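You operate a simulated robot arm through the tools that you are given. There is no shell and no other tool. Be economical: measure what you need, move in short steps, check, and stop when the job is done.

The job below is to be done with a simulated robot arm. You get a single attempt, and the scene is never put back.

Task
The green pump stands high: swap in the shim that levels it.
Fine: read the level, loosen the knob, jack up; then jack down and tighten the knob.

It is judged by the outcome, as a careful person would: the job done as asked, and still so three seconds after it is handed in. It fails if anything else is knocked over, pushed out of place, dropped, spilled or broken.

Robot
A 7-joint arm with a two-finger parallel gripper on a trunk, on a base that drives. Base frame: it is fixed to the floor where the robot stands at the start and does not move with it; the origin is under the middle of the robot, x ahead of it, y to its left, z up; the surface under the hand at the start is at about z = 912. Lengths are in mm, angles in degrees, forces in N, time in s.
With the tool pointing down near the work surface it reaches from about 420 to 900 mm from the robot's upright axis, wherever it stands. Its first joint turns from -17.0 to 126.0 degrees. Places, roughly: black jack lever [800, -100, 1000]; blue pump knob [800, 0, 1000]; blue pump shim [600, 0, 900]; green pump [700, 100, 1000]; red pump shim [500, 100, 900]; yellow pump shim [500, 0, 900]. Payload 1.57 kg.
The TCP is the grasp point between the finger pads, 30 mm short of the fingertips. In the tool frame z runs along the fingers and y along their closing line. Largest opening 80 mm; finger width 17, thickness 12; the body of the gripper, 40 by 82 mm, starts 80 mm behind the TCP.
Orientation is told as [roll, pitch, yaw] about the base's x, y, z axes, in that order, counted from this pose: with the fingers straight down and closing along the base's y, the tool's x points along the base's -x, its y along +y and its z along -z.

Tools
- The arm moves only by the tool play_rows. Its arguments are lists of equal length, an entry for each row: "xyz": the shift along the tool's x, y, z in units of 200 mm (1.0 is 200 mm), a list of three; "dr": the turn, a rotation vector about the tool's x, y, z in units of 180 degrees (1.0 is 180 degrees), a list of three; "gripper": the finger opening in mm, from 0 to 80. In form: {"xyz": [[tx, ty, tz], ...], "dr": [[rx, ry, rz], ...], "gripper": [gripper, ...]}. A call has 1 to 20 rows; each row is the pose to reach, as a shift and turn from the pose commanded when the call began, along the tool's axes at that moment. A call with a number of a shift or a turn outside -1 to 1 is refused whole. Each row takes 0.2 s and may step no farther than 50 mm and 8.6 degrees from the row before; otherwise, or with a gripper value out of range, the whole call is refused. A pose out of reach is approached as far as the arm can. The call stops where the force on the tool passes 90 N (or 10 N more than at its start, if that is more) or the arm is blocked; 0.2 s more then pass. The fingers move at their own pace (about 45 mm/s each) and stop on an object; they squeeze with about 35 N. The grip force told is the motor's: it shows also when the fingers shut on nothing. Time passes only in rows, and 0.2 s behind the last, so rows that repeat a pose let the fingers close. The reply holds the time, the measured pose of the TCP, the force on the tool along the base axes, the opening and the grip force, in the units named above and with some noise, with the torque about the TCP (base axes, N m) and any sound that the robot's microphone picked up.
- Cameras (640 x 400 px; columns grow to the right, rows downward): "scene" is now at [2.4, -184.6, 1352]; the picture's right is [0.49, -0.87, 0.00], its down [-0.27, -0.15, -0.95] and it looks along [0.83, 0.46, -0.31] (base axes); focal length 279 px, centre (320, 200). "wrist" rides on the gripper at [72, -7, -122] in the tool frame; the picture's right is [0.09, 1.00, 0.00], its down [-0.84, 0.08, -0.54] and it looks along [-0.54, 0.05, 0.84] (tool axes); focal length 238 px, centre (320, 200). There is no depth. A picture from a camera that has moved, and an enlarged one, comes with that camera's place and axes in the base frame and with its lens.
- grab_frame(camera): a new picture of that camera. No time passes.
- move_column(by): slides the trunk up (or, below 0, down) by that many mm; the arm and the scene camera ride with it, the base frame stays. It gives what a move gives, with no picture.
- roll_base(legs): drives the robot by 1 to 6 legs, each [ahead, left, turn to the left] in mm, mm and degrees, along the robot's own axes; the way and the turn of a leg run together, so that a leg with both is an arc; at most 1500 mm and 180 degrees a leg. The arm and the cameras ride along, it lands a little off, and it stops where it bumps. It gives what a move gives.
- aim_head(pan, tilt): turns the head with the scene camera to pan (to the left, within 109 degrees either way) and tilt (down, from -29 to 69), counted from straight ahead of the robot. It gives what a move gives.
- close_up(camera, box): a new picture of the part [left, top, right, bottom] of that camera's present view, enlarged. No time passes.
- job_done(): hands the job in; it is judged then, once.

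Go step by step. Nothing tells you exact positions but the pictures and the camera data: compare them with the known pose of the tool, close in by small moves and look again before you grip or let go. The budget is 120 turns and 78 pictures, counting those below and the enlarged ones. Unless the task says otherwise, let go and move clear before handing in, and close with one line.

The tools are called as a command line: name --argument value ..., lists and objects as JSON in quotes. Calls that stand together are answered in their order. play_rows: Moves the arm, as the interface text tells. Its arguments: {"type":"object","properties":{"xyz":{"type":"array","items":{"type":"array","items":{"type":"number"}}},"dr":{"type":"array","items":{"type":"array","items":{"type":"number"}}},"gripper":{"type":"array","items":{"type":"number"}}},"required":["xyz","dr","gripper"]} The other tools are called the same way: move_column (by) slides the trunk up or down; roll_base (legs) drives the base; aim_head (pan, tilt) turns the head that bears the scene camera; grab_frame (camera) takes a picture; close_up (camera, box) takes an enlarged picture of a part of a camera's view; job_done () hands the job in.

At the start:

```text
time_s: 0.0
position: [530.9, -4.6, 1304.1]
tcp_rot: [0.1, 0.0, 0.1]
contact_force: [-0.2, -0.2, 0.3]
ft_torque: [0.01, 0.0, -0.02]
finger_gap: 80.1
finger_force: 0.1
trunk travel left (down, up): [-700.0, 90.0]
robot x, y, heading: [2.5, 0.4, 0.0]
head pan, tilt: [29.1, 18.1]
```

scene: 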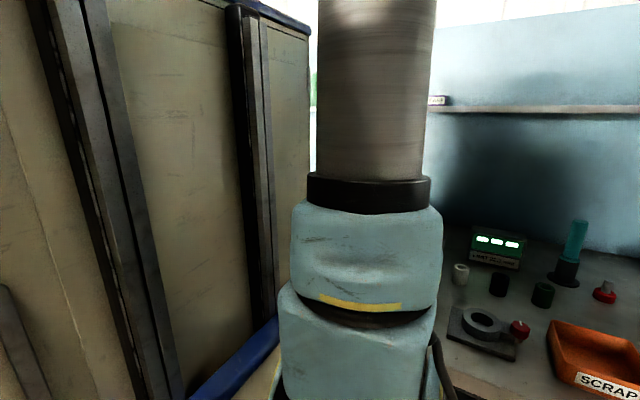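
wrist: 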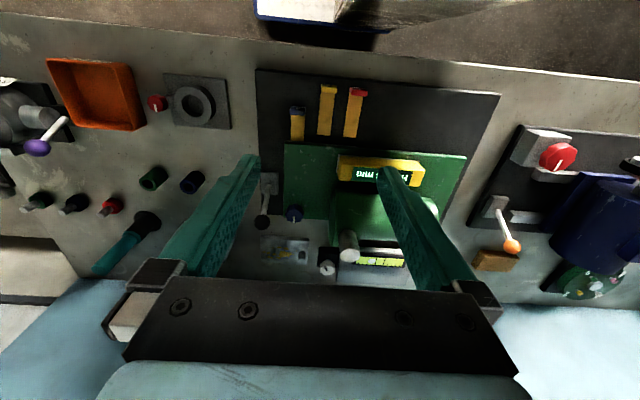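

The wrist picture shows the green pump near the middle, with three yellow shims on a dark mat on the robot's side of it. I'll enlarge that area before moving anything.

close_up --camera "wrist" --box '[240, 60, 480, 290]'

aim_head --pan 0 --tilt 35

grab_frame --camera "scene"

```text
1.74 times, centred on (360, 175) of wrist
camera zoom: at [458.8, -10.5, 1425.8], right [-0.09, 1.0, 0.0], down [0.84, 0.08, 0.54], along [0.54, 0.05, -0.84], focal length 414 px, centre (250, 244)
```

zoom: 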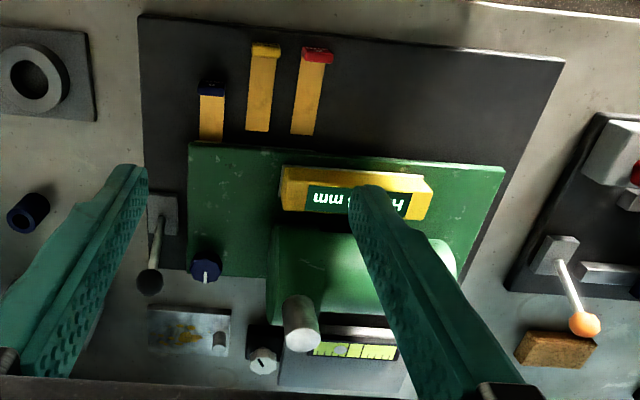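

```text
time_s: 0.9
position: [531.0, -3.8, 1302.7]
tcp_rot: [0.0, 0.0, 0.0]
contact_force: [-0.4, 0.4, 0.0]
ft_torque: [0.02, 0.03, -0.03]
finger_gap: 79.9
finger_force: 0.1
trunk travel left (down, up): [-700.0, 90.0]
robot x, y, heading: [1.3, -1.4, -0.0]
head pan, tilt: [0.0, 35.0]
```

```text
74 pictures are left
camera scene: at [8.9, -229.9, 1325.0], right [0.0, -1.0, 0.0], down [-0.57, 0.0, -0.82], along [0.82, 0.0, -0.57], focal length 279 px, centre (320, 200)
```

scene: 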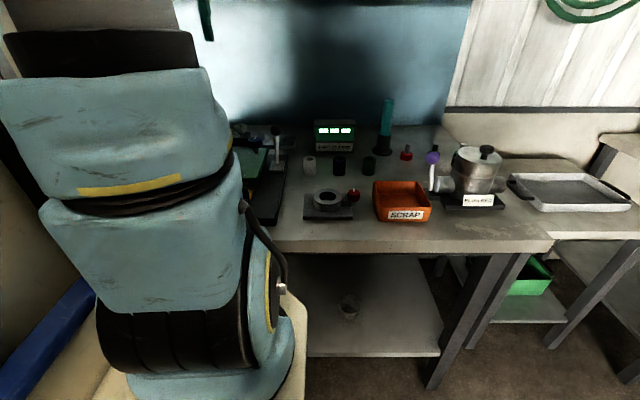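

The arm hides the pump from the head camera, so I'll carry the hand across, above the pump, for a clean wrist view.

play_rows --xyz '[[-0.1, 0.15, 0], [-0.2, 0.3, 0], [-0.3, 0.45, 0], [-0.4, 0.6, 0], [-0.5, 0.7, 0]]' --dr '[[0, 0, 0], [0, 0, 0], [0, 0, 0], [0, 0, 0], [0, 0, 0]]' --gripper '[80, 80, 80, 80, 80]'

grab_frame --camera "wrist"

grab_frame --camera "scene"

```text
time_s: 2.1
position: [630.7, 135.7, 1303.8]
tcp_rot: [0.0, 0.0, 0.0]
contact_force: [0.4, -1.0, 0.0]
ft_torque: [0.03, -0.02, -0.03]
finger_gap: 79.9
finger_force: 0.1
trunk travel left (down, up): [-700.0, 90.0]
robot x, y, heading: [1.5, -5.8, 0.3]
head pan, tilt: [0.0, 35.0]
```

```text
73 pictures are left
camera wrist: at [558.0, 128.6, 1425.3], right [-0.09, 1.0, 0.0], down [0.84, 0.08, 0.54], along [0.54, 0.05, -0.84], focal length 238 px, centre (320, 200)
```

wrist: 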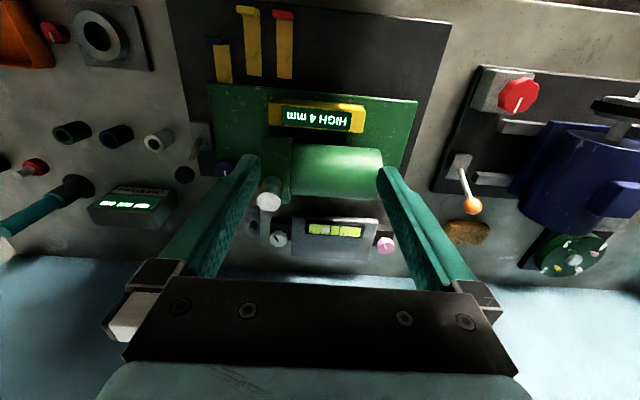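

```text
72 pictures are left
camera scene: at [8.5, -230.3, 1324.9], right [0.0, -1.0, 0.0], down [-0.57, 0.0, -0.82], along [0.82, 0.0, -0.57], focal length 279 px, centre (320, 200)
```

scene: 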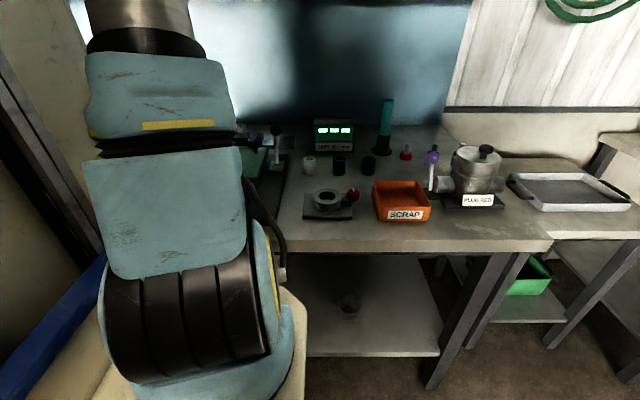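

The level reads "HIGH 4 mm". Next I'll enlarge the shims, and the level, knob and lever.

close_up --camera "wrist" --box '[190, 0, 320, 90]'

close_up --camera "wrist" --box '[160, 80, 420, 260]'

close_up --camera "scene" --box '[225, 100, 385, 225]'

```text
4.44 times, centred on (255, 45) of wrist
camera zoom: at [558.0, 128.6, 1425.3], right [-0.09, 1.0, 0.0], down [0.84, 0.08, 0.54], along [0.54, 0.05, -0.84], focal length 1059 px, centre (609, 889)
```

zoom: 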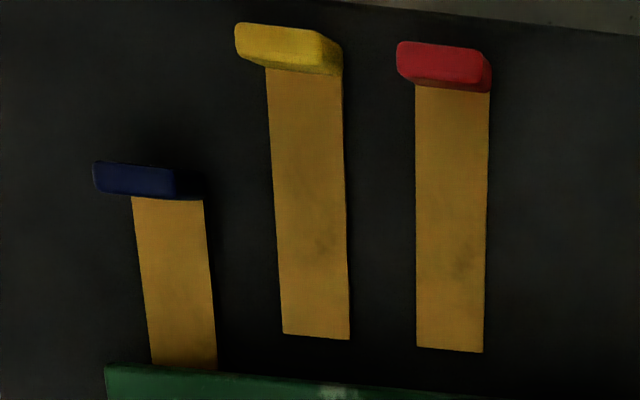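

```text
2.22 times, centred on (290, 170) of wrist
camera zoom: at [558.0, 128.6, 1425.3], right [-0.09, 1.0, 0.0], down [0.84, 0.08, 0.54], along [0.54, 0.05, -0.84], focal length 530 px, centre (387, 267)
```

zoom: 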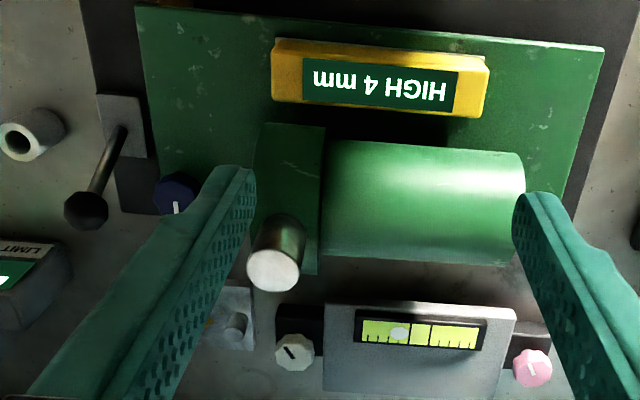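

```text
3.20 times, centred on (305, 162) of scene
camera zoom: at [8.5, -230.3, 1324.9], right [0.0, -1.0, 0.0], down [-0.57, 0.0, -0.82], along [0.82, 0.0, -0.57], focal length 894 px, centre (368, 320)
```

zoom: 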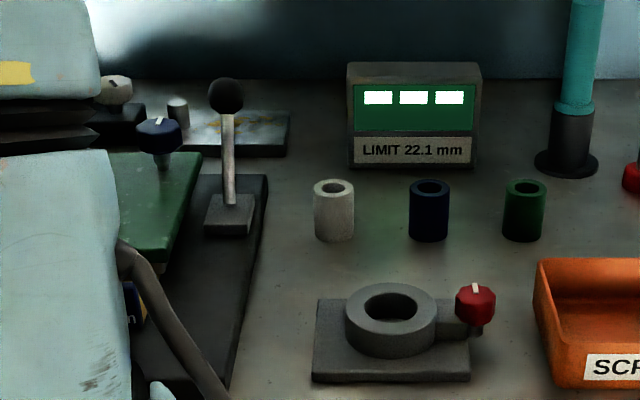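

The blue-handled shim is the one under the pump now, and the yellow and red ones are spares. To see their thickness from the front, I'll swing the arm left so the head camera gets a clear view.

play_rows --xyz '[[0.12, 0.18, 0], [0.24, 0.36, 0], [0.36, 0.54, 0], [0.48, 0.72, 0], [0.6, 0.9, 0], [0.7, 1.0, 0], [0.8, 1.0, 0], [0.9, 1.0, 0]]' --dr '[[0, 0, 0], [0, 0, 0.03], [0, 0, 0.06], [0, 0, 0.09], [0, 0, 0.12], [0, 0, 0.15], [0, 0, 0.18], [0, 0, 0.21]]' --gripper '[80, 80, 80, 80, 80, 80, 80, 80]'

aim_head --pan 25 --tilt 35

grab_frame --camera "scene"

```text
time_s: 3.9
position: [452.7, 310.0, 1299.3]
tcp_rot: [0.0, 0.0, -37.9]
contact_force: [-0.5, 0.1, -0.2]
ft_torque: [-0.02, 0.0, -0.01]
finger_gap: 80.0
finger_force: 0.1
out of reach, approached as far as the arm can: row 5, 6, 7, 8
trunk travel left (down, up): [-700.0, 90.0]
robot x, y, heading: [1.1, -0.8, 0.0]
head pan, tilt: [0.0, 35.0]
```

```text
time_s: 4.8
position: [452.7, 309.2, 1299.7]
tcp_rot: [0.0, 0.0, -37.8]
contact_force: [0.9, -0.2, 0.1]
ft_torque: [0.02, 0.0, 0.01]
finger_gap: 79.9
finger_force: 0.0
trunk travel left (down, up): [-700.0, 90.0]
robot x, y, heading: [2.4, -0.2, 0.0]
head pan, tilt: [25.0, 35.0]
```

```text
68 pictures are left
camera scene: at [0.7, -192.8, 1325.0], right [0.42, -0.91, 0.0], down [-0.52, -0.24, -0.82], along [0.74, 0.35, -0.57], focal length 279 px, centre (320, 200)
```

scene: 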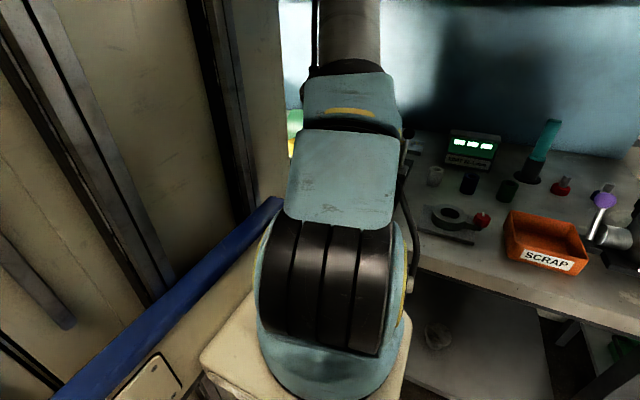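

The arm still blocks that view, so I'll use the wrist camera. I'll back the base off a little, then lower the hand and tilt it forward to look at the shim handles from the front.

roll_base --legs '[[-250, 0, 0]]'

play_rows --xyz '[[-0.09, -0.12, 0], [-0.19, -0.24, 0], [-0.28, -0.36, 0], [-0.38, -0.48, 0], [-0.48, -0.61, 0], [-0.58, -0.74, 0.1], [-0.68, -0.87, 0.2], [-0.77, -0.985, 0.3], [-0.77, -0.985, 0.45], [-0.77, -0.985, 0.6]]' --dr '[[0, 0, -0.03], [0, 0, -0.06], [0, 0, -0.09], [0, 0, -0.12], [0, 0, -0.15], [0, 0, -0.17], [0, 0, -0.19], [0, 0, -0.21], [0, 0, -0.21], [0, 0, -0.21]]' --gripper '[80, 80, 80, 80, 80, 80, 80, 80, 80, 80]'

grab_frame --camera "wrist"

```text
time_s: 6.7
position: [203.5, 310.1, 1299.6]
tcp_rot: [0.0, 0.0, -37.8]
contact_force: [0.0, -0.1, 0.4]
ft_torque: [-0.01, -0.02, 0.0]
finger_gap: 80.1
finger_force: 0.0
trunk travel left (down, up): [-700.0, 90.0]
robot x, y, heading: [-250.3, -1.1, 0.1]
head pan, tilt: [25.0, 35.0]
```

```text
time_s: 7.2
position: [201.8, 276.4, 1299.8]
tcp_rot: [1.2, 0.6, -31.0]
contact_force: [9.0, 73.7, -4.3]
ft_torque: [-8.89, 0.82, -5.48]
finger_gap: 80.1
finger_force: 0.0
trunk travel left (down, up): [-700.0, 90.0]
robot x, y, heading: [-252.3, 2.7, 0.2]
head pan, tilt: [25.0, 35.0]
stopped in row 2: the force on the tool passed its limit at 118 N (the readings are from after the stop); the commanded pose is now the measured one
```

```text
67 pictures are left
camera wrist: at [137.2, 304.0, 1423.0], right [0.43, 0.9, 0.02], down [0.76, -0.38, 0.53], along [0.49, -0.22, -0.84], focal length 238 px, centre (320, 200)
```

wrist: 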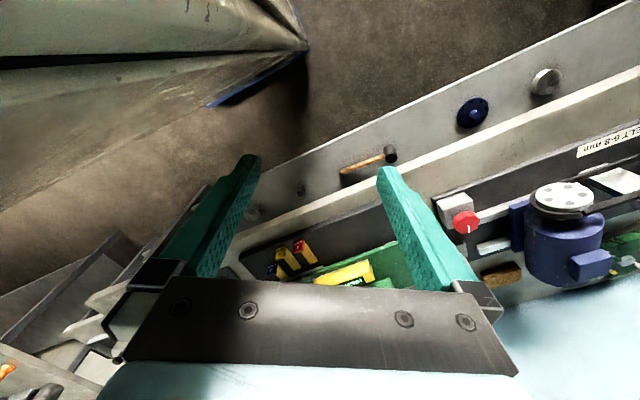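

Something pushed on the hand as it moved right. I'll look with the head camera before going on.

grab_frame --camera "scene"

```text
66 pictures are left
camera scene: at [-249.0, -188.3, 1325.6], right [0.42, -0.91, 0.0], down [-0.52, -0.25, -0.82], along [0.74, 0.34, -0.58], focal length 279 px, centre (320, 200)
```

scene: 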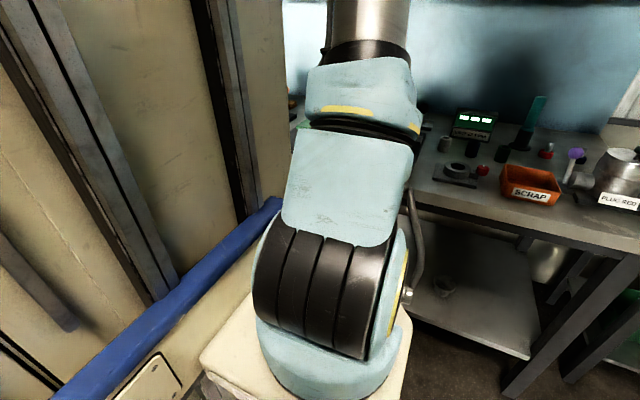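

The likeliest cause is the hand folding against the robot's own arm: nothing else is near it, and the pose is at the edge of its reach. I'll move outward first, retracing the way I came.

play_rows --xyz '[[-0.1, 0.1, 0], [-0.25, 0.2, 0], [-0.4, 0.3, 0], [-0.55, 0.4, 0], [-0.7, 0.5, 0]]' --dr '[[0, 0, 0], [0, 0, 0], [0, 0, 0], [0, 0, 0], [0, 0, 0]]' --gripper '[80, 80, 80, 80, 80]'

grab_frame --camera "wrist"

```text
time_s: 8.4
position: [371.7, 274.8, 1301.1]
tcp_rot: [1.1, 0.6, -30.7]
contact_force: [0.1, 0.4, 0.2]
ft_torque: [-0.02, -0.05, 0.0]
finger_gap: 79.7
finger_force: 0.0
out of reach, approached as far as the arm can: row 5
trunk travel left (down, up): [-700.0, 90.0]
robot x, y, heading: [-247.1, 0.5, 0.1]
head pan, tilt: [25.0, 35.0]
```

```text
65 pictures are left
camera wrist: at [306.2, 302.9, 1423.8], right [0.43, 0.9, 0.02], down [0.76, -0.37, 0.54], along [0.49, -0.21, -0.84], focal length 238 px, centre (320, 200)
```

wrist: 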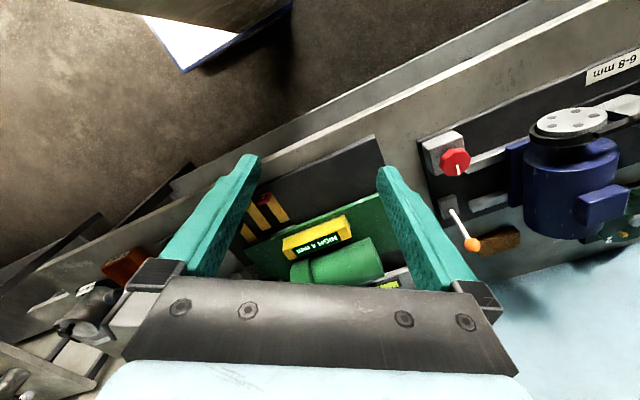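

Clear now; the grey shapes at the left were objects on the bench. Next I'll swing back in front of the pump with no yaw, keeping well out from the trunk.

play_rows --xyz '[[-0.08, -0.13, 0], [-0.16, -0.26, 0], [-0.24, -0.39, 0], [-0.32, -0.52, 0], [-0.4, -0.65, 0], [-0.48, -0.79, 0], [-0.56, -0.92, 0]]' --dr '[[0, 0, -0.025], [0, 0, -0.05], [0, 0, -0.075], [0, 0, -0.1], [0, 0, -0.125], [0, 0, -0.15], [0, 0, -0.17]]' --gripper '[80, 80, 80, 80, 80, 80, 80]'

```text
time_s: 10.0
position: [376.0, 60.4, 1296.0]
tcp_rot: [1.1, 0.0, 0.1]
contact_force: [0.0, 1.2, -0.4]
ft_torque: [-0.01, 0.01, -0.01]
finger_gap: 79.9
finger_force: 0.1
trunk travel left (down, up): [-700.0, 90.0]
robot x, y, heading: [-251.6, -0.4, 0.0]
head pan, tilt: [25.0, 35.0]
```

play_rows --xyz '[[0.13, 0, 0.15], [0.26, 0, 0.3], [0.39, 0, 0.45], [0.52, 0, 0.6], [0.6, 0, 0.73], [0.6, 0, 0.73]]' --dr '[[0.006, -0.03, 0], [0.006, -0.06, 0], [0.006, -0.09, 0], [0.006, -0.12, 0], [0.006, -0.15, 0], [0.006, -0.15, 0]]' --gripper '[80, 80, 80, 80, 80, 80]'

grab_frame --camera "wrist"

```text
time_s: 11.6
position: [289.5, 8.9, 1154.3]
tcp_rot: [2.4, -27.1, -9.5]
contact_force: [-0.5, 0.2, 0.1]
ft_torque: [0.01, 0.02, -0.01]
finger_gap: 80.2
finger_force: 0.0
trunk travel left (down, up): [-700.0, 90.0]
robot x, y, heading: [-252.4, -0.3, 0.1]
head pan, tilt: [25.0, 35.0]
stopped in row 6: the arm was blocked; the commanded pose is now the measured one
```

```text
64 pictures are left
camera wrist: at [168.9, 16.7, 1229.2], right [0.06, 1.0, 0.0], down [0.5, -0.03, 0.87], along [0.87, -0.06, -0.5], focal length 238 px, centre (320, 200)
```

wrist: 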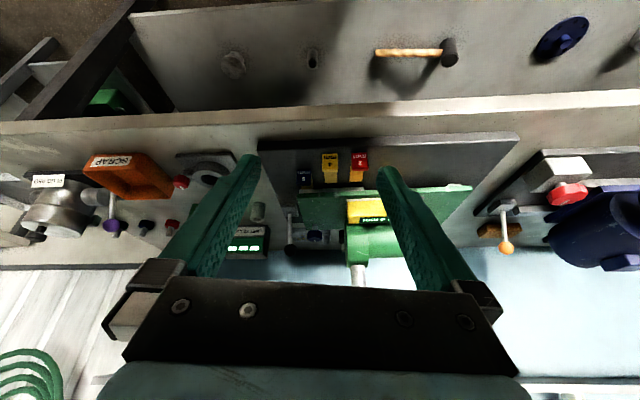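

Now I can see labels on the handles, so I'll enlarge them.

close_up --camera "wrist" --box '[285, 140, 385, 200]'

close_up --camera "wrist" --box '[250, 130, 400, 280]'

```text
6.40 times, centred on (335, 170) of wrist
camera zoom: at [168.9, 16.7, 1229.2], right [0.06, 1.0, 0.0], down [0.5, -0.03, 0.87], along [0.87, -0.06, -0.5], focal length 1525 px, centre (224, 392)
```

zoom: 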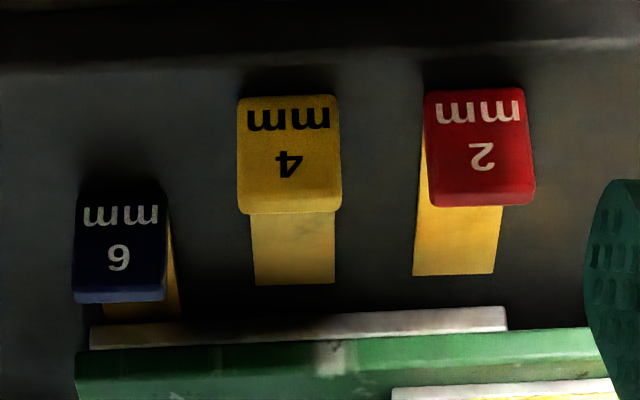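

```text
2.67 times, centred on (325, 205) of wrist
camera zoom: at [168.9, 16.7, 1229.2], right [0.06, 1.0, 0.0], down [0.5, -0.03, 0.87], along [0.87, -0.06, -0.5], focal length 636 px, centre (307, 187)
```

zoom: 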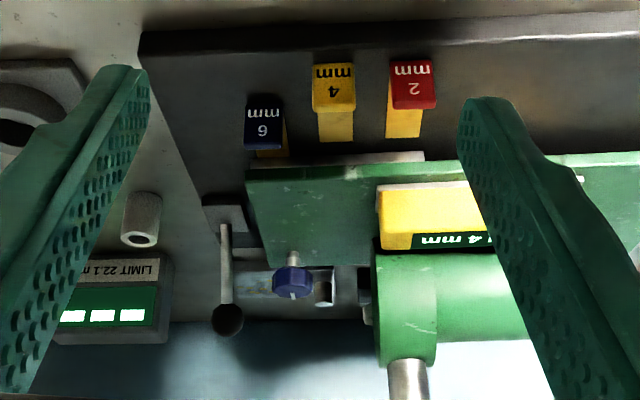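

Blue, the shim fitted now, is 6 mm. Red is 2 mm and yellow is 4 mm. The pump is 4 mm high, so it needs the red 2 mm shim. I'll straighten the hand, then drive back to the start position.

play_rows --xyz '[[-0.06, 0.05, -0.06], [-0.12, 0.11, -0.12], [-0.18, 0.16, -0.19], [-0.24, 0.22, -0.25], [-0.3, 0.27, -0.32], [-0.36, 0.33, -0.378]]' --dr '[[0, 0.025, -0.008], [0, 0.05, -0.016], [0, 0.075, -0.024], [0, 0.1, -0.032], [0, 0.125, -0.04], [0, 0.151, -0.0486]]' --gripper '[80, 80, 80, 80, 80, 80]'

roll_base --legs '[[250, 0, 0]]'

grab_frame --camera "wrist"

```text
time_s: 13.0
position: [316.3, 82.3, 1259.4]
tcp_rot: [-0.6, -0.4, 1.5]
contact_force: [-1.0, 0.0, 1.1]
ft_torque: [-0.02, 0.0, -0.02]
finger_gap: 79.9
finger_force: 0.0
trunk travel left (down, up): [-700.0, 90.0]
robot x, y, heading: [-249.0, -2.7, -0.1]
head pan, tilt: [25.0, 35.0]
```

```text
time_s: 14.8
position: [569.5, 80.7, 1257.4]
tcp_rot: [-0.6, -0.3, 1.3]
contact_force: [-1.4, -0.8, 0.2]
ft_torque: [-0.02, 0.03, 0.0]
finger_gap: 80.0
finger_force: 0.2
trunk travel left (down, up): [-700.0, 90.0]
robot x, y, heading: [-1.2, -3.4, 0.0]
head pan, tilt: [25.0, 35.0]
```

```text
61 pictures are left
camera wrist: at [496.4, 73.2, 1380.4], right [-0.11, 0.99, -0.01], down [0.83, 0.1, 0.55], along [0.54, 0.05, -0.84], focal length 238 px, centre (320, 200)
```

wrist: 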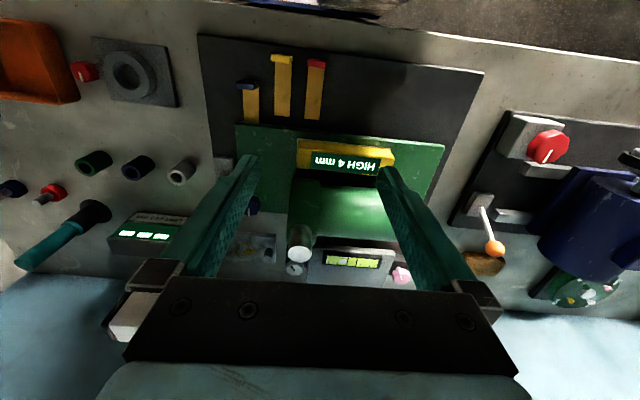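

I'll move the hand over the knob and lever for a close look.

play_rows --xyz '[[-0.15, -0.1, 0], [-0.3, -0.2, 0], [-0.45, -0.3, 0], [-0.6, -0.4, 0], [-0.65, -0.5, 0]]' --dr '[[0, 0, 0], [0, 0, 0], [0, 0, 0], [-0.003, 0.002, 0.007], [-0.003, 0.002, 0.007]]' --gripper '[80, 80, 80, 80, 80]'

grab_frame --camera "wrist"

close_up --camera "wrist" --box '[230, 60, 410, 240]'

```text
time_s: 16.0
position: [701.4, -17.4, 1259.9]
tcp_rot: [-0.1, 0.0, 0.0]
contact_force: [-0.1, 0.6, -1.2]
ft_torque: [-0.01, -0.02, -0.02]
finger_gap: 80.2
finger_force: 0.0
trunk travel left (down, up): [-700.0, 90.0]
robot x, y, heading: [-1.2, -3.1, 0.1]
head pan, tilt: [25.0, 35.0]
```

```text
60 pictures are left
camera wrist: at [629.6, -24.2, 1382.4], right [-0.09, 1.0, 0.0], down [0.84, 0.08, 0.54], along [0.54, 0.05, -0.84], focal length 238 px, centre (320, 200)
```

wrist: 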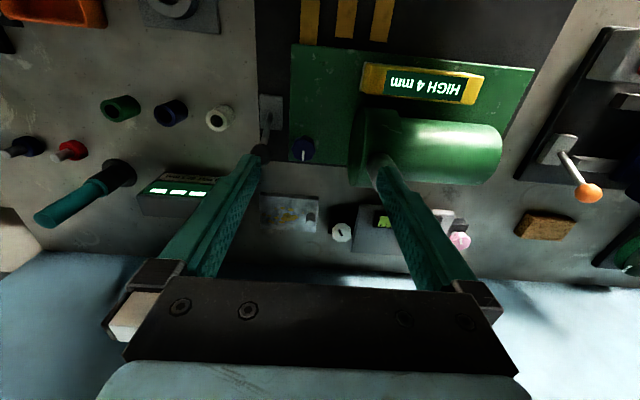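

```text
2.22 times, centred on (320, 150) of wrist
camera zoom: at [629.6, -24.2, 1382.4], right [-0.09, 1.0, 0.0], down [0.84, 0.08, 0.54], along [0.54, 0.05, -0.84], focal length 530 px, centre (320, 311)
```

zoom: 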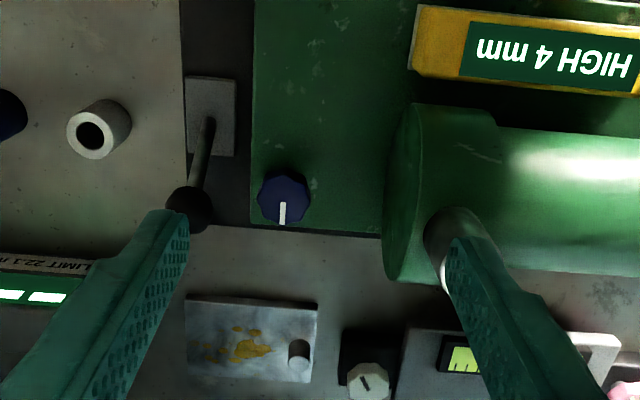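

The knob is at about (772, -39, 999) with its pointer toward +x, and the lever's ball is at about (784, -107, 1020). Next I'll line up above the knob and come partway down.

play_rows --xyz '[[-0.18, -0.05, 0], [-0.355, -0.11, 0], [-0.355, -0.11, 0.2], [-0.355, -0.11, 0.4], [-0.355, -0.11, 0.6], [-0.355, -0.11, 0.8], [-0.355, -0.11, 0.95]]' --dr '[[0, 0, 0], [0, 0, 0], [0, 0, 0], [0, 0, 0], [0, 0, 0], [0, 0, 0], [0, 0, 0]]' --gripper '[60, 60, 60, 60, 60, 60, 60]'

grab_frame --camera "wrist"

```text
time_s: 17.6
position: [771.7, -38.3, 1069.9]
tcp_rot: [0.0, -0.2, 0.0]
contact_force: [0.3, -0.3, -0.3]
ft_torque: [0.01, -0.03, -0.01]
finger_gap: 60.1
finger_force: 0.1
trunk travel left (down, up): [-700.0, 90.0]
robot x, y, heading: [-0.8, -1.7, 0.1]
head pan, tilt: [25.0, 35.0]
```

```text
58 pictures are left
camera wrist: at [699.1, -45.1, 1192.3], right [-0.09, 1.0, 0.0], down [0.84, 0.08, 0.54], along [0.54, 0.05, -0.84], focal length 238 px, centre (320, 200)
```

wrist: 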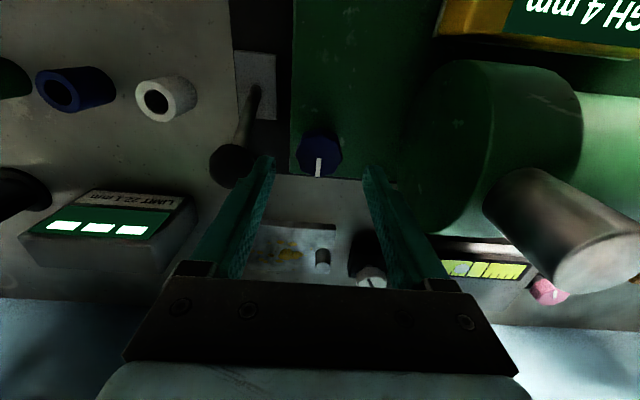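

Alignment is good. I'll go down around the knob and grip it.

play_rows --xyz '[[-0.01, 0, 0.12], [-0.015, 0, 0.24], [-0.015, 0, 0.335], [-0.015, 0, 0.335], [-0.015, 0, 0.335], [-0.015, 0, 0.335]]' --dr '[[0, 0, 0], [0, 0, 0], [0, 0, 0], [0, 0, 0], [0, 0, 0], [0, 0, 0]]' --gripper '[54, 54, 54, 30, 20, 20]'

grab_frame --camera "wrist"

```text
time_s: 19.0
position: [773.6, -38.4, 1003.4]
tcp_rot: [0.0, 0.0, -0.1]
contact_force: [-1.4, 0.4, -3.2]
ft_torque: [0.05, -0.29, 0.01]
finger_gap: 39.8
finger_force: 30.9
trunk travel left (down, up): [-700.0, 90.0]
robot x, y, heading: [1.3, -2.6, -0.3]
head pan, tilt: [25.0, 35.0]
```

```text
57 pictures are left
camera wrist: at [703.4, -45.0, 1125.2], right [-0.09, 1.0, 0.0], down [0.84, 0.08, 0.54], along [0.54, 0.05, -0.84], focal length 238 px, centre (320, 200)
```

wrist: 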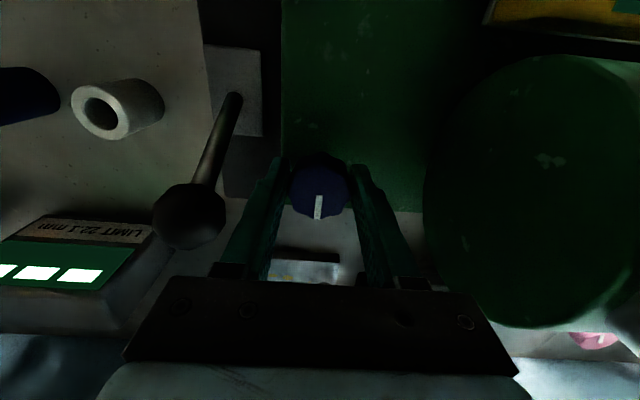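

The knob is gripped at 39.8 mm. I'll turn it counter-clockwise seen from above to loosen, watching the torque.

play_rows --xyz '[[0, 0, 0], [0, 0, 0], [0, 0, 0], [0, 0, 0], [0, 0, 0]]' --dr '[[0, 0, -0.04], [0, 0, -0.08], [0, 0, -0.12], [0, 0, -0.16], [0, 0, -0.2]]' --gripper '[20, 20, 20, 20, 20]'

```text
time_s: 20.2
position: [777.4, -40.6, 1003.1]
tcp_rot: [-0.1, 0.0, 36.2]
contact_force: [2.2, -12.6, -7.2]
ft_torque: [0.39, -0.61, -0.03]
finger_gap: 39.5
finger_force: 44.5
trunk travel left (down, up): [-700.0, 90.0]
robot x, y, heading: [3.9, 1.4, -0.2]
head pan, tilt: [25.0, 35.0]
```

play_rows --xyz '[[0, 0, 0], [0, 0, 0], [0, 0, 0], [0, 0, 0], [0, 0, 0], [0, 0, 0]]' --dr '[[0, 0, -0.045], [0, 0, -0.09], [0, 0, -0.135], [0, 0, -0.18], [0, 0, -0.225], [0, 0, -0.27]]' --gripper '[20, 20, 20, 20, 20, 20]'

grab_frame --camera "wrist"

```text
time_s: 21.6
position: [779.4, -40.0, 1002.7]
tcp_rot: [-0.4, 0.0, 84.8]
contact_force: [38.2, -12.7, -2.4]
ft_torque: [-1.4, 0.8, -0.07]
finger_gap: 39.5
finger_force: 43.5
trunk travel left (down, up): [-700.0, 90.0]
robot x, y, heading: [0.7, -2.3, -0.0]
head pan, tilt: [25.0, 35.0]
```

```text
56 pictures are left
camera wrist: at [778.4, -111.9, 1125.4], right [-1.0, 0.0, -0.01], down [0.0, 0.84, 0.54], along [0.01, 0.54, -0.84], focal length 238 px, centre (320, 200)
```

wrist: 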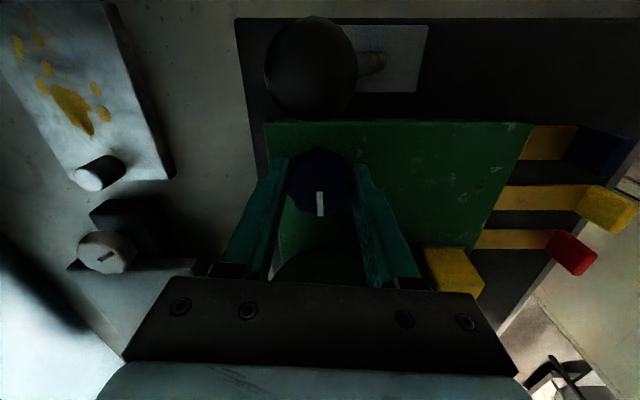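

play_rows --xyz '[[0, 0.02, 0], [0, 0.02, 0], [0, 0.02, 0], [0, 0.02, 0], [0, 0.02, 0]]' --dr '[[0, 0, -0.045], [0, 0, -0.09], [0, 0, -0.135], [0, 0, -0.18], [0, 0, -0.2]]' --gripper '[20, 20, 20, 20, 20]'

grab_frame --camera "wrist"

```text
time_s: 22.8
position: [776.1, -33.0, 1003.7]
tcp_rot: [-0.8, -0.2, 120.8]
contact_force: [52.8, 13.4, -1.8]
ft_torque: [0.29, 0.29, -0.23]
finger_gap: 40.1
finger_force: 45.0
trunk travel left (down, up): [-700.0, 90.0]
robot x, y, heading: [1.0, -0.8, -0.2]
head pan, tilt: [25.0, 35.0]
```

```text
55 pictures are left
camera wrist: at [817.5, -93.1, 1126.4], right [-0.81, -0.59, -0.01], down [-0.5, 0.67, 0.54], along [-0.31, 0.44, -0.84], focal length 238 px, centre (320, 200)
```

wrist: 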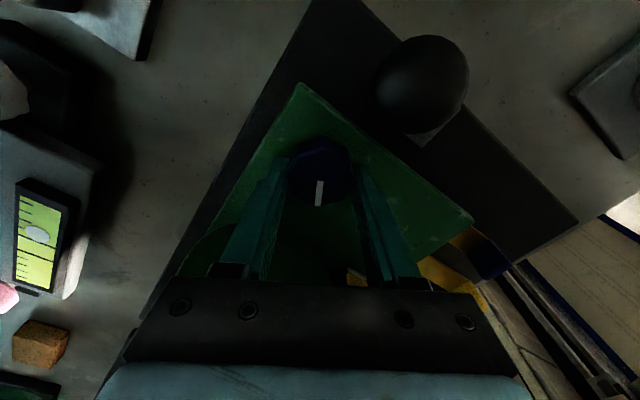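

The knob has turned about 120° freely. I'll let go, rise, and turn the wrist back.

play_rows --xyz '[[0, 0, 0], [0, 0, 0], [0, 0, -0.2], [0, 0, -0.4], [0, 0, -0.6]]' --dr '[[0, 0, 0], [0, 0, 0], [0, 0, 0], [0, 0, 0], [0, 0, 0]]' --gripper '[52, 52, 52, 52, 52]'

play_rows --xyz '[[0, 0, 0], [0, 0, 0], [0, 0, 0], [0, 0, 0], [0, 0, 0], [0, 0, 0], [0, 0, 0], [0, 0, 0], [0, 0, 0], [0, 0, 0], [0, 0, 0], [0, 0, 0], [0, 0, 0], [0, 0, 0], [0, 0, 0]]' --dr '[[0, 0, 0.045], [0, 0, 0.09], [0, 0, 0.135], [0, 0, 0.18], [0, 0, 0.225], [0, 0, 0.27], [0, 0, 0.315], [0, 0, 0.36], [0, 0, 0.405], [0, 0, 0.45], [0, 0, 0.495], [0, 0, 0.54], [0, 0, 0.585], [0, 0, 0.63], [0, 0, 0.671]]' --gripper '[52, 52, 52, 52, 52, 52, 52, 52, 52, 52, 52, 52, 52, 52, 52]'

grab_frame --camera "wrist"

```text
time_s: 24.0
position: [772.0, -39.0, 1123.1]
tcp_rot: [0.0, 0.0, 120.6]
contact_force: [-0.6, -0.2, 0.0]
ft_torque: [-0.01, 0.0, 0.01]
finger_gap: 51.8
finger_force: 0.0
trunk travel left (down, up): [-700.0, 90.0]
robot x, y, heading: [3.4, 1.7, 0.1]
head pan, tilt: [25.0, 35.0]
```

```text
time_s: 27.2
position: [770.8, -38.2, 1122.9]
tcp_rot: [0.0, -0.1, -0.3]
contact_force: [0.4, -0.1, -0.5]
ft_torque: [0.02, 0.0, -0.02]
finger_gap: 51.8
finger_force: 0.1
trunk travel left (down, up): [-700.0, 90.0]
robot x, y, heading: [1.4, -2.6, 0.2]
head pan, tilt: [25.0, 35.0]
```

```text
54 pictures are left
camera wrist: at [699.4, -44.5, 1245.9], right [-0.09, 1.0, 0.0], down [0.84, 0.07, 0.54], along [0.54, 0.05, -0.84], focal length 238 px, centre (320, 200)
```

wrist: 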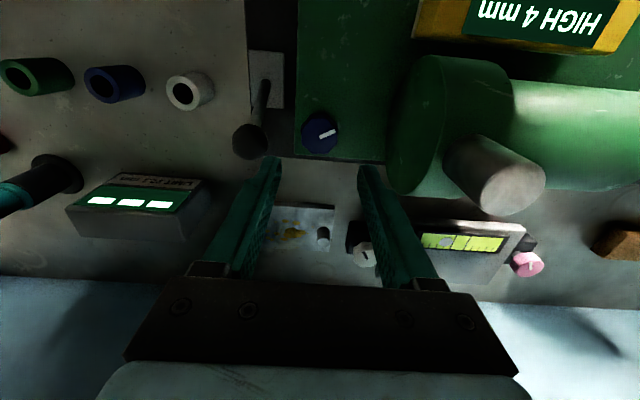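

The pointer now faces +y, so the knob is loosened. Next, the lever: I'll line up above its ball at about (783, -106, 1020), with the fingers opened only 48 so they clear the knob.

play_rows --xyz '[[-0.03, -0.17, 0], [-0.06, -0.34, 0], [-0.06, -0.34, 0.15]]' --dr '[[0, 0, 0], [0, 0, 0], [0, 0, 0]]' --gripper '[48, 48, 48]'

grab_frame --camera "wrist"

```text
time_s: 28.0
position: [781.8, -105.9, 1092.6]
tcp_rot: [0.0, -0.1, -0.1]
contact_force: [-0.2, -0.5, -0.1]
ft_torque: [0.0, -0.03, -0.03]
finger_gap: 48.3
finger_force: 0.2
trunk travel left (down, up): [-700.0, 90.0]
robot x, y, heading: [0.6, -0.8, 0.1]
head pan, tilt: [25.0, 35.0]
```

```text
53 pictures are left
camera wrist: at [710.9, -112.9, 1215.4], right [-0.09, 1.0, 0.0], down [0.84, 0.08, 0.54], along [0.54, 0.05, -0.84], focal length 238 px, centre (320, 200)
```

wrist: 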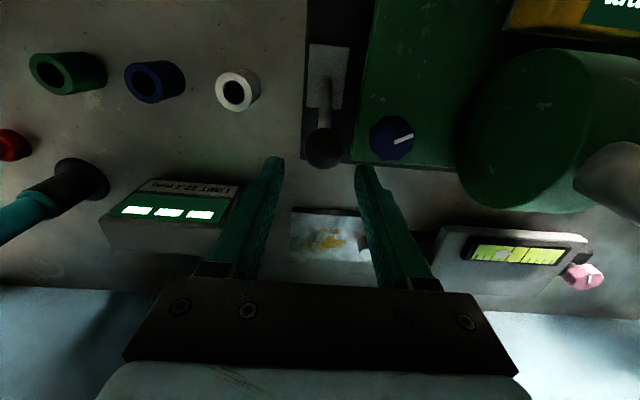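

play_rows --xyz '[[-0.007, 0.015, 0.1], [-0.007, 0.015, 0.2], [-0.007, 0.015, 0.315], [-0.007, 0.015, 0.315], [-0.007, 0.015, 0.315], [-0.007, 0.015, 0.315]]' --dr '[[0, 0, 0], [0, 0, 0], [0, 0, 0], [0, 0, 0], [0, 0, 0], [0, 0, 0]]' --gripper '[48, 48, 48, 30, 20, 20]'

grab_frame --camera "wrist"

```text
time_s: 29.4
position: [783.7, -102.8, 1029.3]
tcp_rot: [0.0, -0.1, -0.2]
contact_force: [0.2, -0.8, -1.6]
ft_torque: [-0.05, -0.04, -0.02]
finger_gap: 33.3
finger_force: 30.0
trunk travel left (down, up): [-700.0, 90.0]
robot x, y, heading: [1.4, 3.0, 0.0]
head pan, tilt: [25.0, 35.0]
```

```text
52 pictures are left
camera wrist: at [712.0, -109.7, 1152.3], right [-0.09, 1.0, 0.0], down [0.84, 0.08, 0.54], along [0.54, 0.05, -0.84], focal length 238 px, centre (320, 200)
```

wrist: 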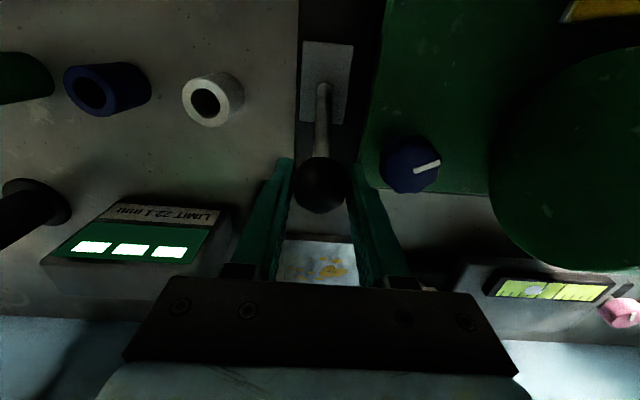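

The ball is gripped at 33 mm. I'll swing it gently toward the robot, along the arc, and watch the force.

play_rows --xyz '[[0.025, 0, -0.012], [0.05, 0, -0.0215], [0.075, 0, -0.03], [0.105, 0, -0.038]]' --dr '[[0, 0, 0], [0, 0, 0], [0, 0, 0], [0, 0, 0]]' --gripper '[20, 20, 20, 20]'

grab_frame --camera "wrist"

```text
time_s: 30.4
position: [764.1, -101.8, 1038.3]
tcp_rot: [0.0, 0.0, -0.2]
contact_force: [11.2, -1.6, -0.7]
ft_torque: [-0.04, -1.19, -0.01]
finger_gap: 33.1
finger_force: 40.6
trunk travel left (down, up): [-700.0, 90.0]
robot x, y, heading: [3.5, -2.2, -0.2]
head pan, tilt: [25.0, 35.0]
```

```text
51 pictures are left
camera wrist: at [692.2, -109.8, 1160.8], right [-0.09, 1.0, 0.0], down [0.84, 0.08, 0.54], along [0.54, 0.05, -0.84], focal length 238 px, centre (320, 200)
```

wrist: 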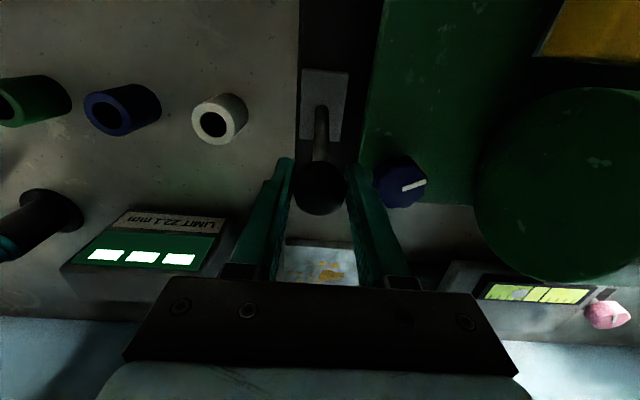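

It moves with about 11 N of push. I'll carry on along the arc.

play_rows --xyz '[[0.029, 0, -0.006], [0.057, 0, -0.0095], [0.082, 0, -0.011], [0.107, 0, -0.012], [0.137, 0, -0.011], [0.165, 0, -0.0085]]' --dr '[[0, 0, 0], [0, 0, 0], [0, 0, 0], [0, 0, 0], [0, 0, 0], [0, 0, 0]]' --gripper '[20, 20, 20, 20, 20, 20]'

grab_frame --camera "wrist"

```text
time_s: 31.8
position: [729.9, -102.8, 1040.2]
tcp_rot: [0.1, 0.0, -0.1]
contact_force: [6.5, -1.6, 7.2]
ft_torque: [0.02, -0.67, -0.01]
finger_gap: 32.0
finger_force: 40.3
trunk travel left (down, up): [-700.0, 90.0]
robot x, y, heading: [-0.0, 1.3, 0.1]
head pan, tilt: [25.0, 35.0]
```

```text
50 pictures are left
camera wrist: at [658.4, -109.7, 1162.0], right [-0.09, 1.0, 0.0], down [0.84, 0.08, 0.54], along [0.54, 0.05, -0.84], focal length 238 px, centre (320, 200)
```

wrist: 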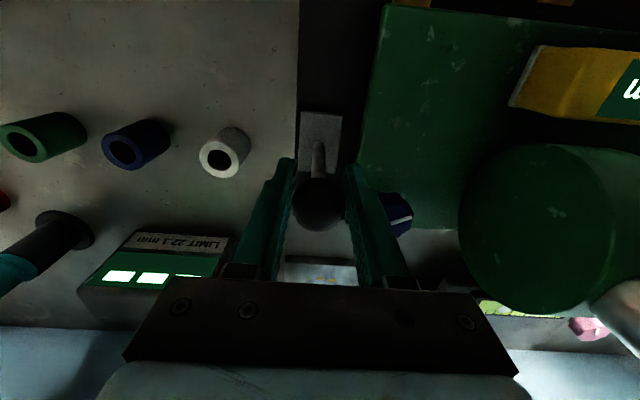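

close_up --camera "wrist" --box '[260, 90, 420, 260]'

aim_head --pan 8 --tilt 25

grab_frame --camera "scene"

```text
2.35 times, centred on (340, 175) of wrist
camera zoom: at [658.4, -109.7, 1162.0], right [-0.09, 1.0, 0.0], down [0.84, 0.08, 0.54], along [0.54, 0.05, -0.84], focal length 561 px, centre (273, 259)
```

zoom: 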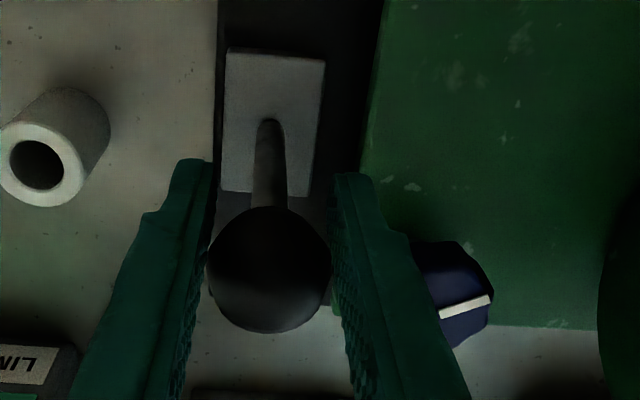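

```text
time_s: 32.6
position: [730.6, -103.2, 1038.8]
tcp_rot: [0.0, 0.0, 0.0]
contact_force: [-0.5, -2.2, 6.3]
ft_torque: [0.02, -0.06, -0.03]
finger_gap: 31.6
finger_force: 40.4
trunk travel left (down, up): [-700.0, 90.0]
robot x, y, heading: [3.0, -2.5, -0.1]
head pan, tilt: [8.0, 25.0]
```

```text
48 pictures are left
camera scene: at [12.7, -217.7, 1340.7], right [0.14, -0.99, 0.0], down [-0.42, -0.06, -0.91], along [0.9, 0.13, -0.42], focal length 279 px, centre (320, 200)
```

scene: 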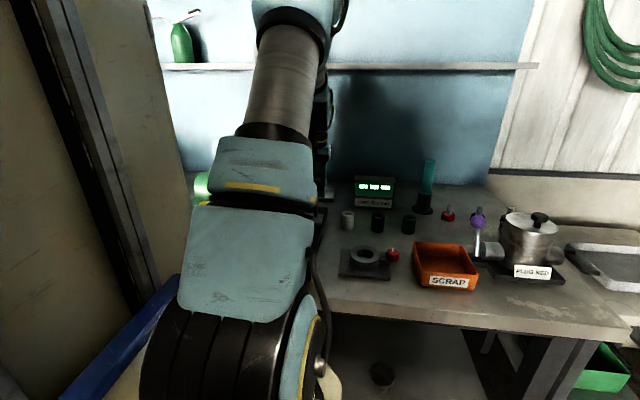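

The ball is slipping forward out of the pads: it's at about x 745 while the hand is at 730. I'll let go, go over to its far side with closed fingers, and push it instead.

play_rows --xyz '[[0, 0, 0], [0, 0, 0], [0, 0, -0.2], [0, 0, -0.4]]' --dr '[[0, 0, 0], [0, 0, 0], [0, 0, 0], [0, 0, 0]]' --gripper '[46, 46, 46, 46]'

grab_frame --camera "wrist"

```text
time_s: 33.6
position: [731.7, -102.8, 1119.7]
tcp_rot: [0.0, 0.0, -0.2]
contact_force: [0.2, 0.0, -0.2]
ft_torque: [0.0, 0.02, -0.01]
finger_gap: 46.1
finger_force: 0.1
trunk travel left (down, up): [-700.0, 90.0]
robot x, y, heading: [1.6, 3.0, -0.1]
head pan, tilt: [8.0, 25.0]
```

```text
47 pictures are left
camera wrist: at [659.4, -109.9, 1241.9], right [-0.09, 1.0, 0.0], down [0.84, 0.08, 0.54], along [0.54, 0.05, -0.84], focal length 238 px, centre (320, 200)
```

wrist: 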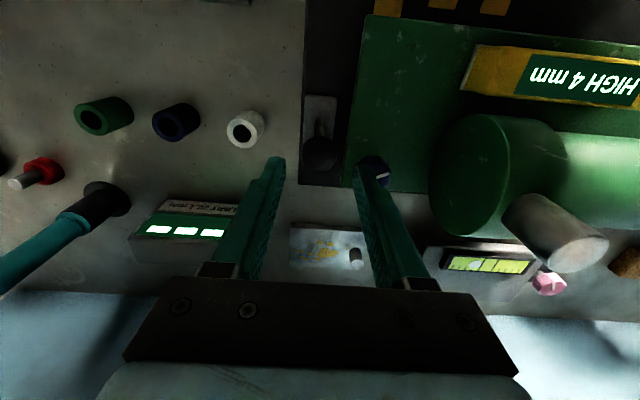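

The ball stays where I left it, at about x 743. Now I'll go to its far side with the fingers closed.

play_rows --xyz '[[-0.12, 0.005, 0], [-0.24, 0.005, 0], [-0.24, 0.005, 0.0], [-0.24, 0.005, 0.15], [-0.24, 0.005, 0.3], [-0.24, 0.005, 0.45]]' --dr '[[0, 0, 0], [0, 0, 0], [0, 0, 0], [0, 0, 0], [0, 0, 0], [0, 0, 0]]' --gripper '[0, 0, 0, 0, 0, 0]'

grab_frame --camera "wrist"

```text
time_s: 35.0
position: [778.0, -102.4, 1029.4]
tcp_rot: [-0.1, -0.1, -0.1]
contact_force: [-0.8, 0.6, 0.7]
ft_torque: [0.0, -0.04, 0.01]
finger_gap: 0.2
finger_force: 21.1
trunk travel left (down, up): [-700.0, 90.0]
robot x, y, heading: [-2.7, -0.1, -0.0]
head pan, tilt: [8.0, 25.0]
```

```text
46 pictures are left
camera wrist: at [706.6, -109.0, 1151.1], right [-0.09, 1.0, 0.0], down [0.84, 0.08, 0.54], along [0.54, 0.05, -0.84], focal length 238 px, centre (320, 200)
```

wrist: 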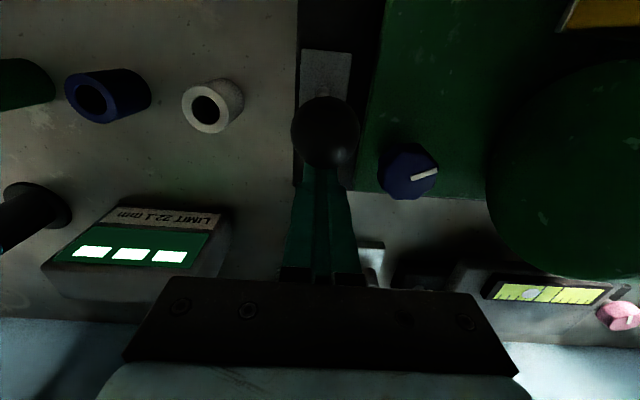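

The fingers are behind the ball, so I'll push toward the robot.

play_rows --xyz '[[0.05, 0, 0], [0.1, 0, 0], [0.15, 0, 0.005], [0.2, 0, 0.015], [0.24, 0, 0.03]]' --dr '[[0, 0, 0], [0, 0, 0], [0, 0, 0], [0, 0, 0], [0, 0, 0]]' --gripper '[0, 0, 0, 0, 0]'

grab_frame --camera "wrist"

```text
time_s: 36.2
position: [731.6, -101.4, 1023.8]
tcp_rot: [0.0, -0.1, -0.1]
contact_force: [4.3, 0.2, 4.0]
ft_torque: [0.0, -0.11, 0.02]
finger_gap: 0.0
finger_force: 21.6
trunk travel left (down, up): [-700.0, 90.0]
robot x, y, heading: [0.2, 0.5, -0.4]
head pan, tilt: [8.0, 25.0]
```

```text
45 pictures are left
camera wrist: at [658.6, -108.9, 1145.9], right [-0.09, 1.0, 0.0], down [0.84, 0.08, 0.54], along [0.54, 0.05, -0.84], focal length 238 px, centre (320, 200)
```

wrist: 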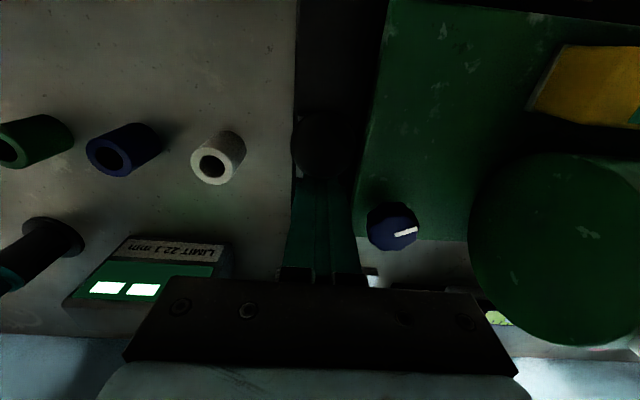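

play_rows --xyz '[[0.04, 0, 0.01], [0.08, 0, 0.025], [0.12, 0, 0.04], [0.16, 0, 0.06], [0.2, 0, 0.08]]' --dr '[[0, 0, 0], [0, 0, 0], [0, 0, 0], [0, 0, 0], [0, 0, 0]]' --gripper '[0, 0, 0, 0, 0]'

grab_frame --camera "wrist"

```text
time_s: 37.0
position: [725.8, -102.4, 1025.9]
tcp_rot: [0.1, -3.1, -0.2]
contact_force: [9.9, -0.6, 8.7]
ft_torque: [-0.02, -0.19, 0.02]
finger_gap: 0.0
finger_force: 21.1
trunk travel left (down, up): [-700.0, 90.0]
robot x, y, heading: [3.8, -1.3, 0.1]
head pan, tilt: [8.0, 25.0]
stopped in row 4: the force on the tool passed its limit at 95 N (the readings are from after the stop); the commanded pose is now the measured one
```

```text
44 pictures are left
camera wrist: at [647.0, -109.4, 1144.0], right [-0.09, 1.0, 0.0], down [0.81, 0.07, 0.59], along [0.58, 0.05, -0.81], focal length 238 px, centre (320, 200)
```

wrist: 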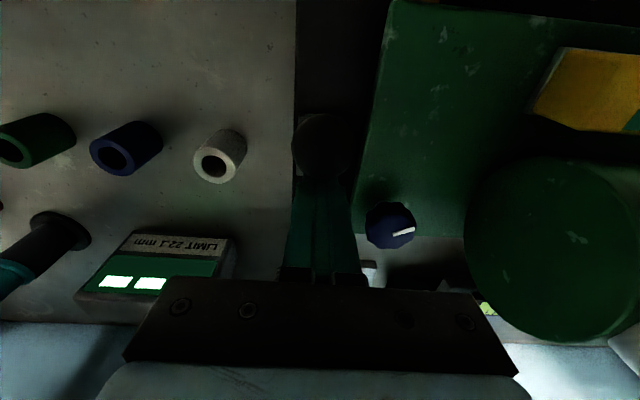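

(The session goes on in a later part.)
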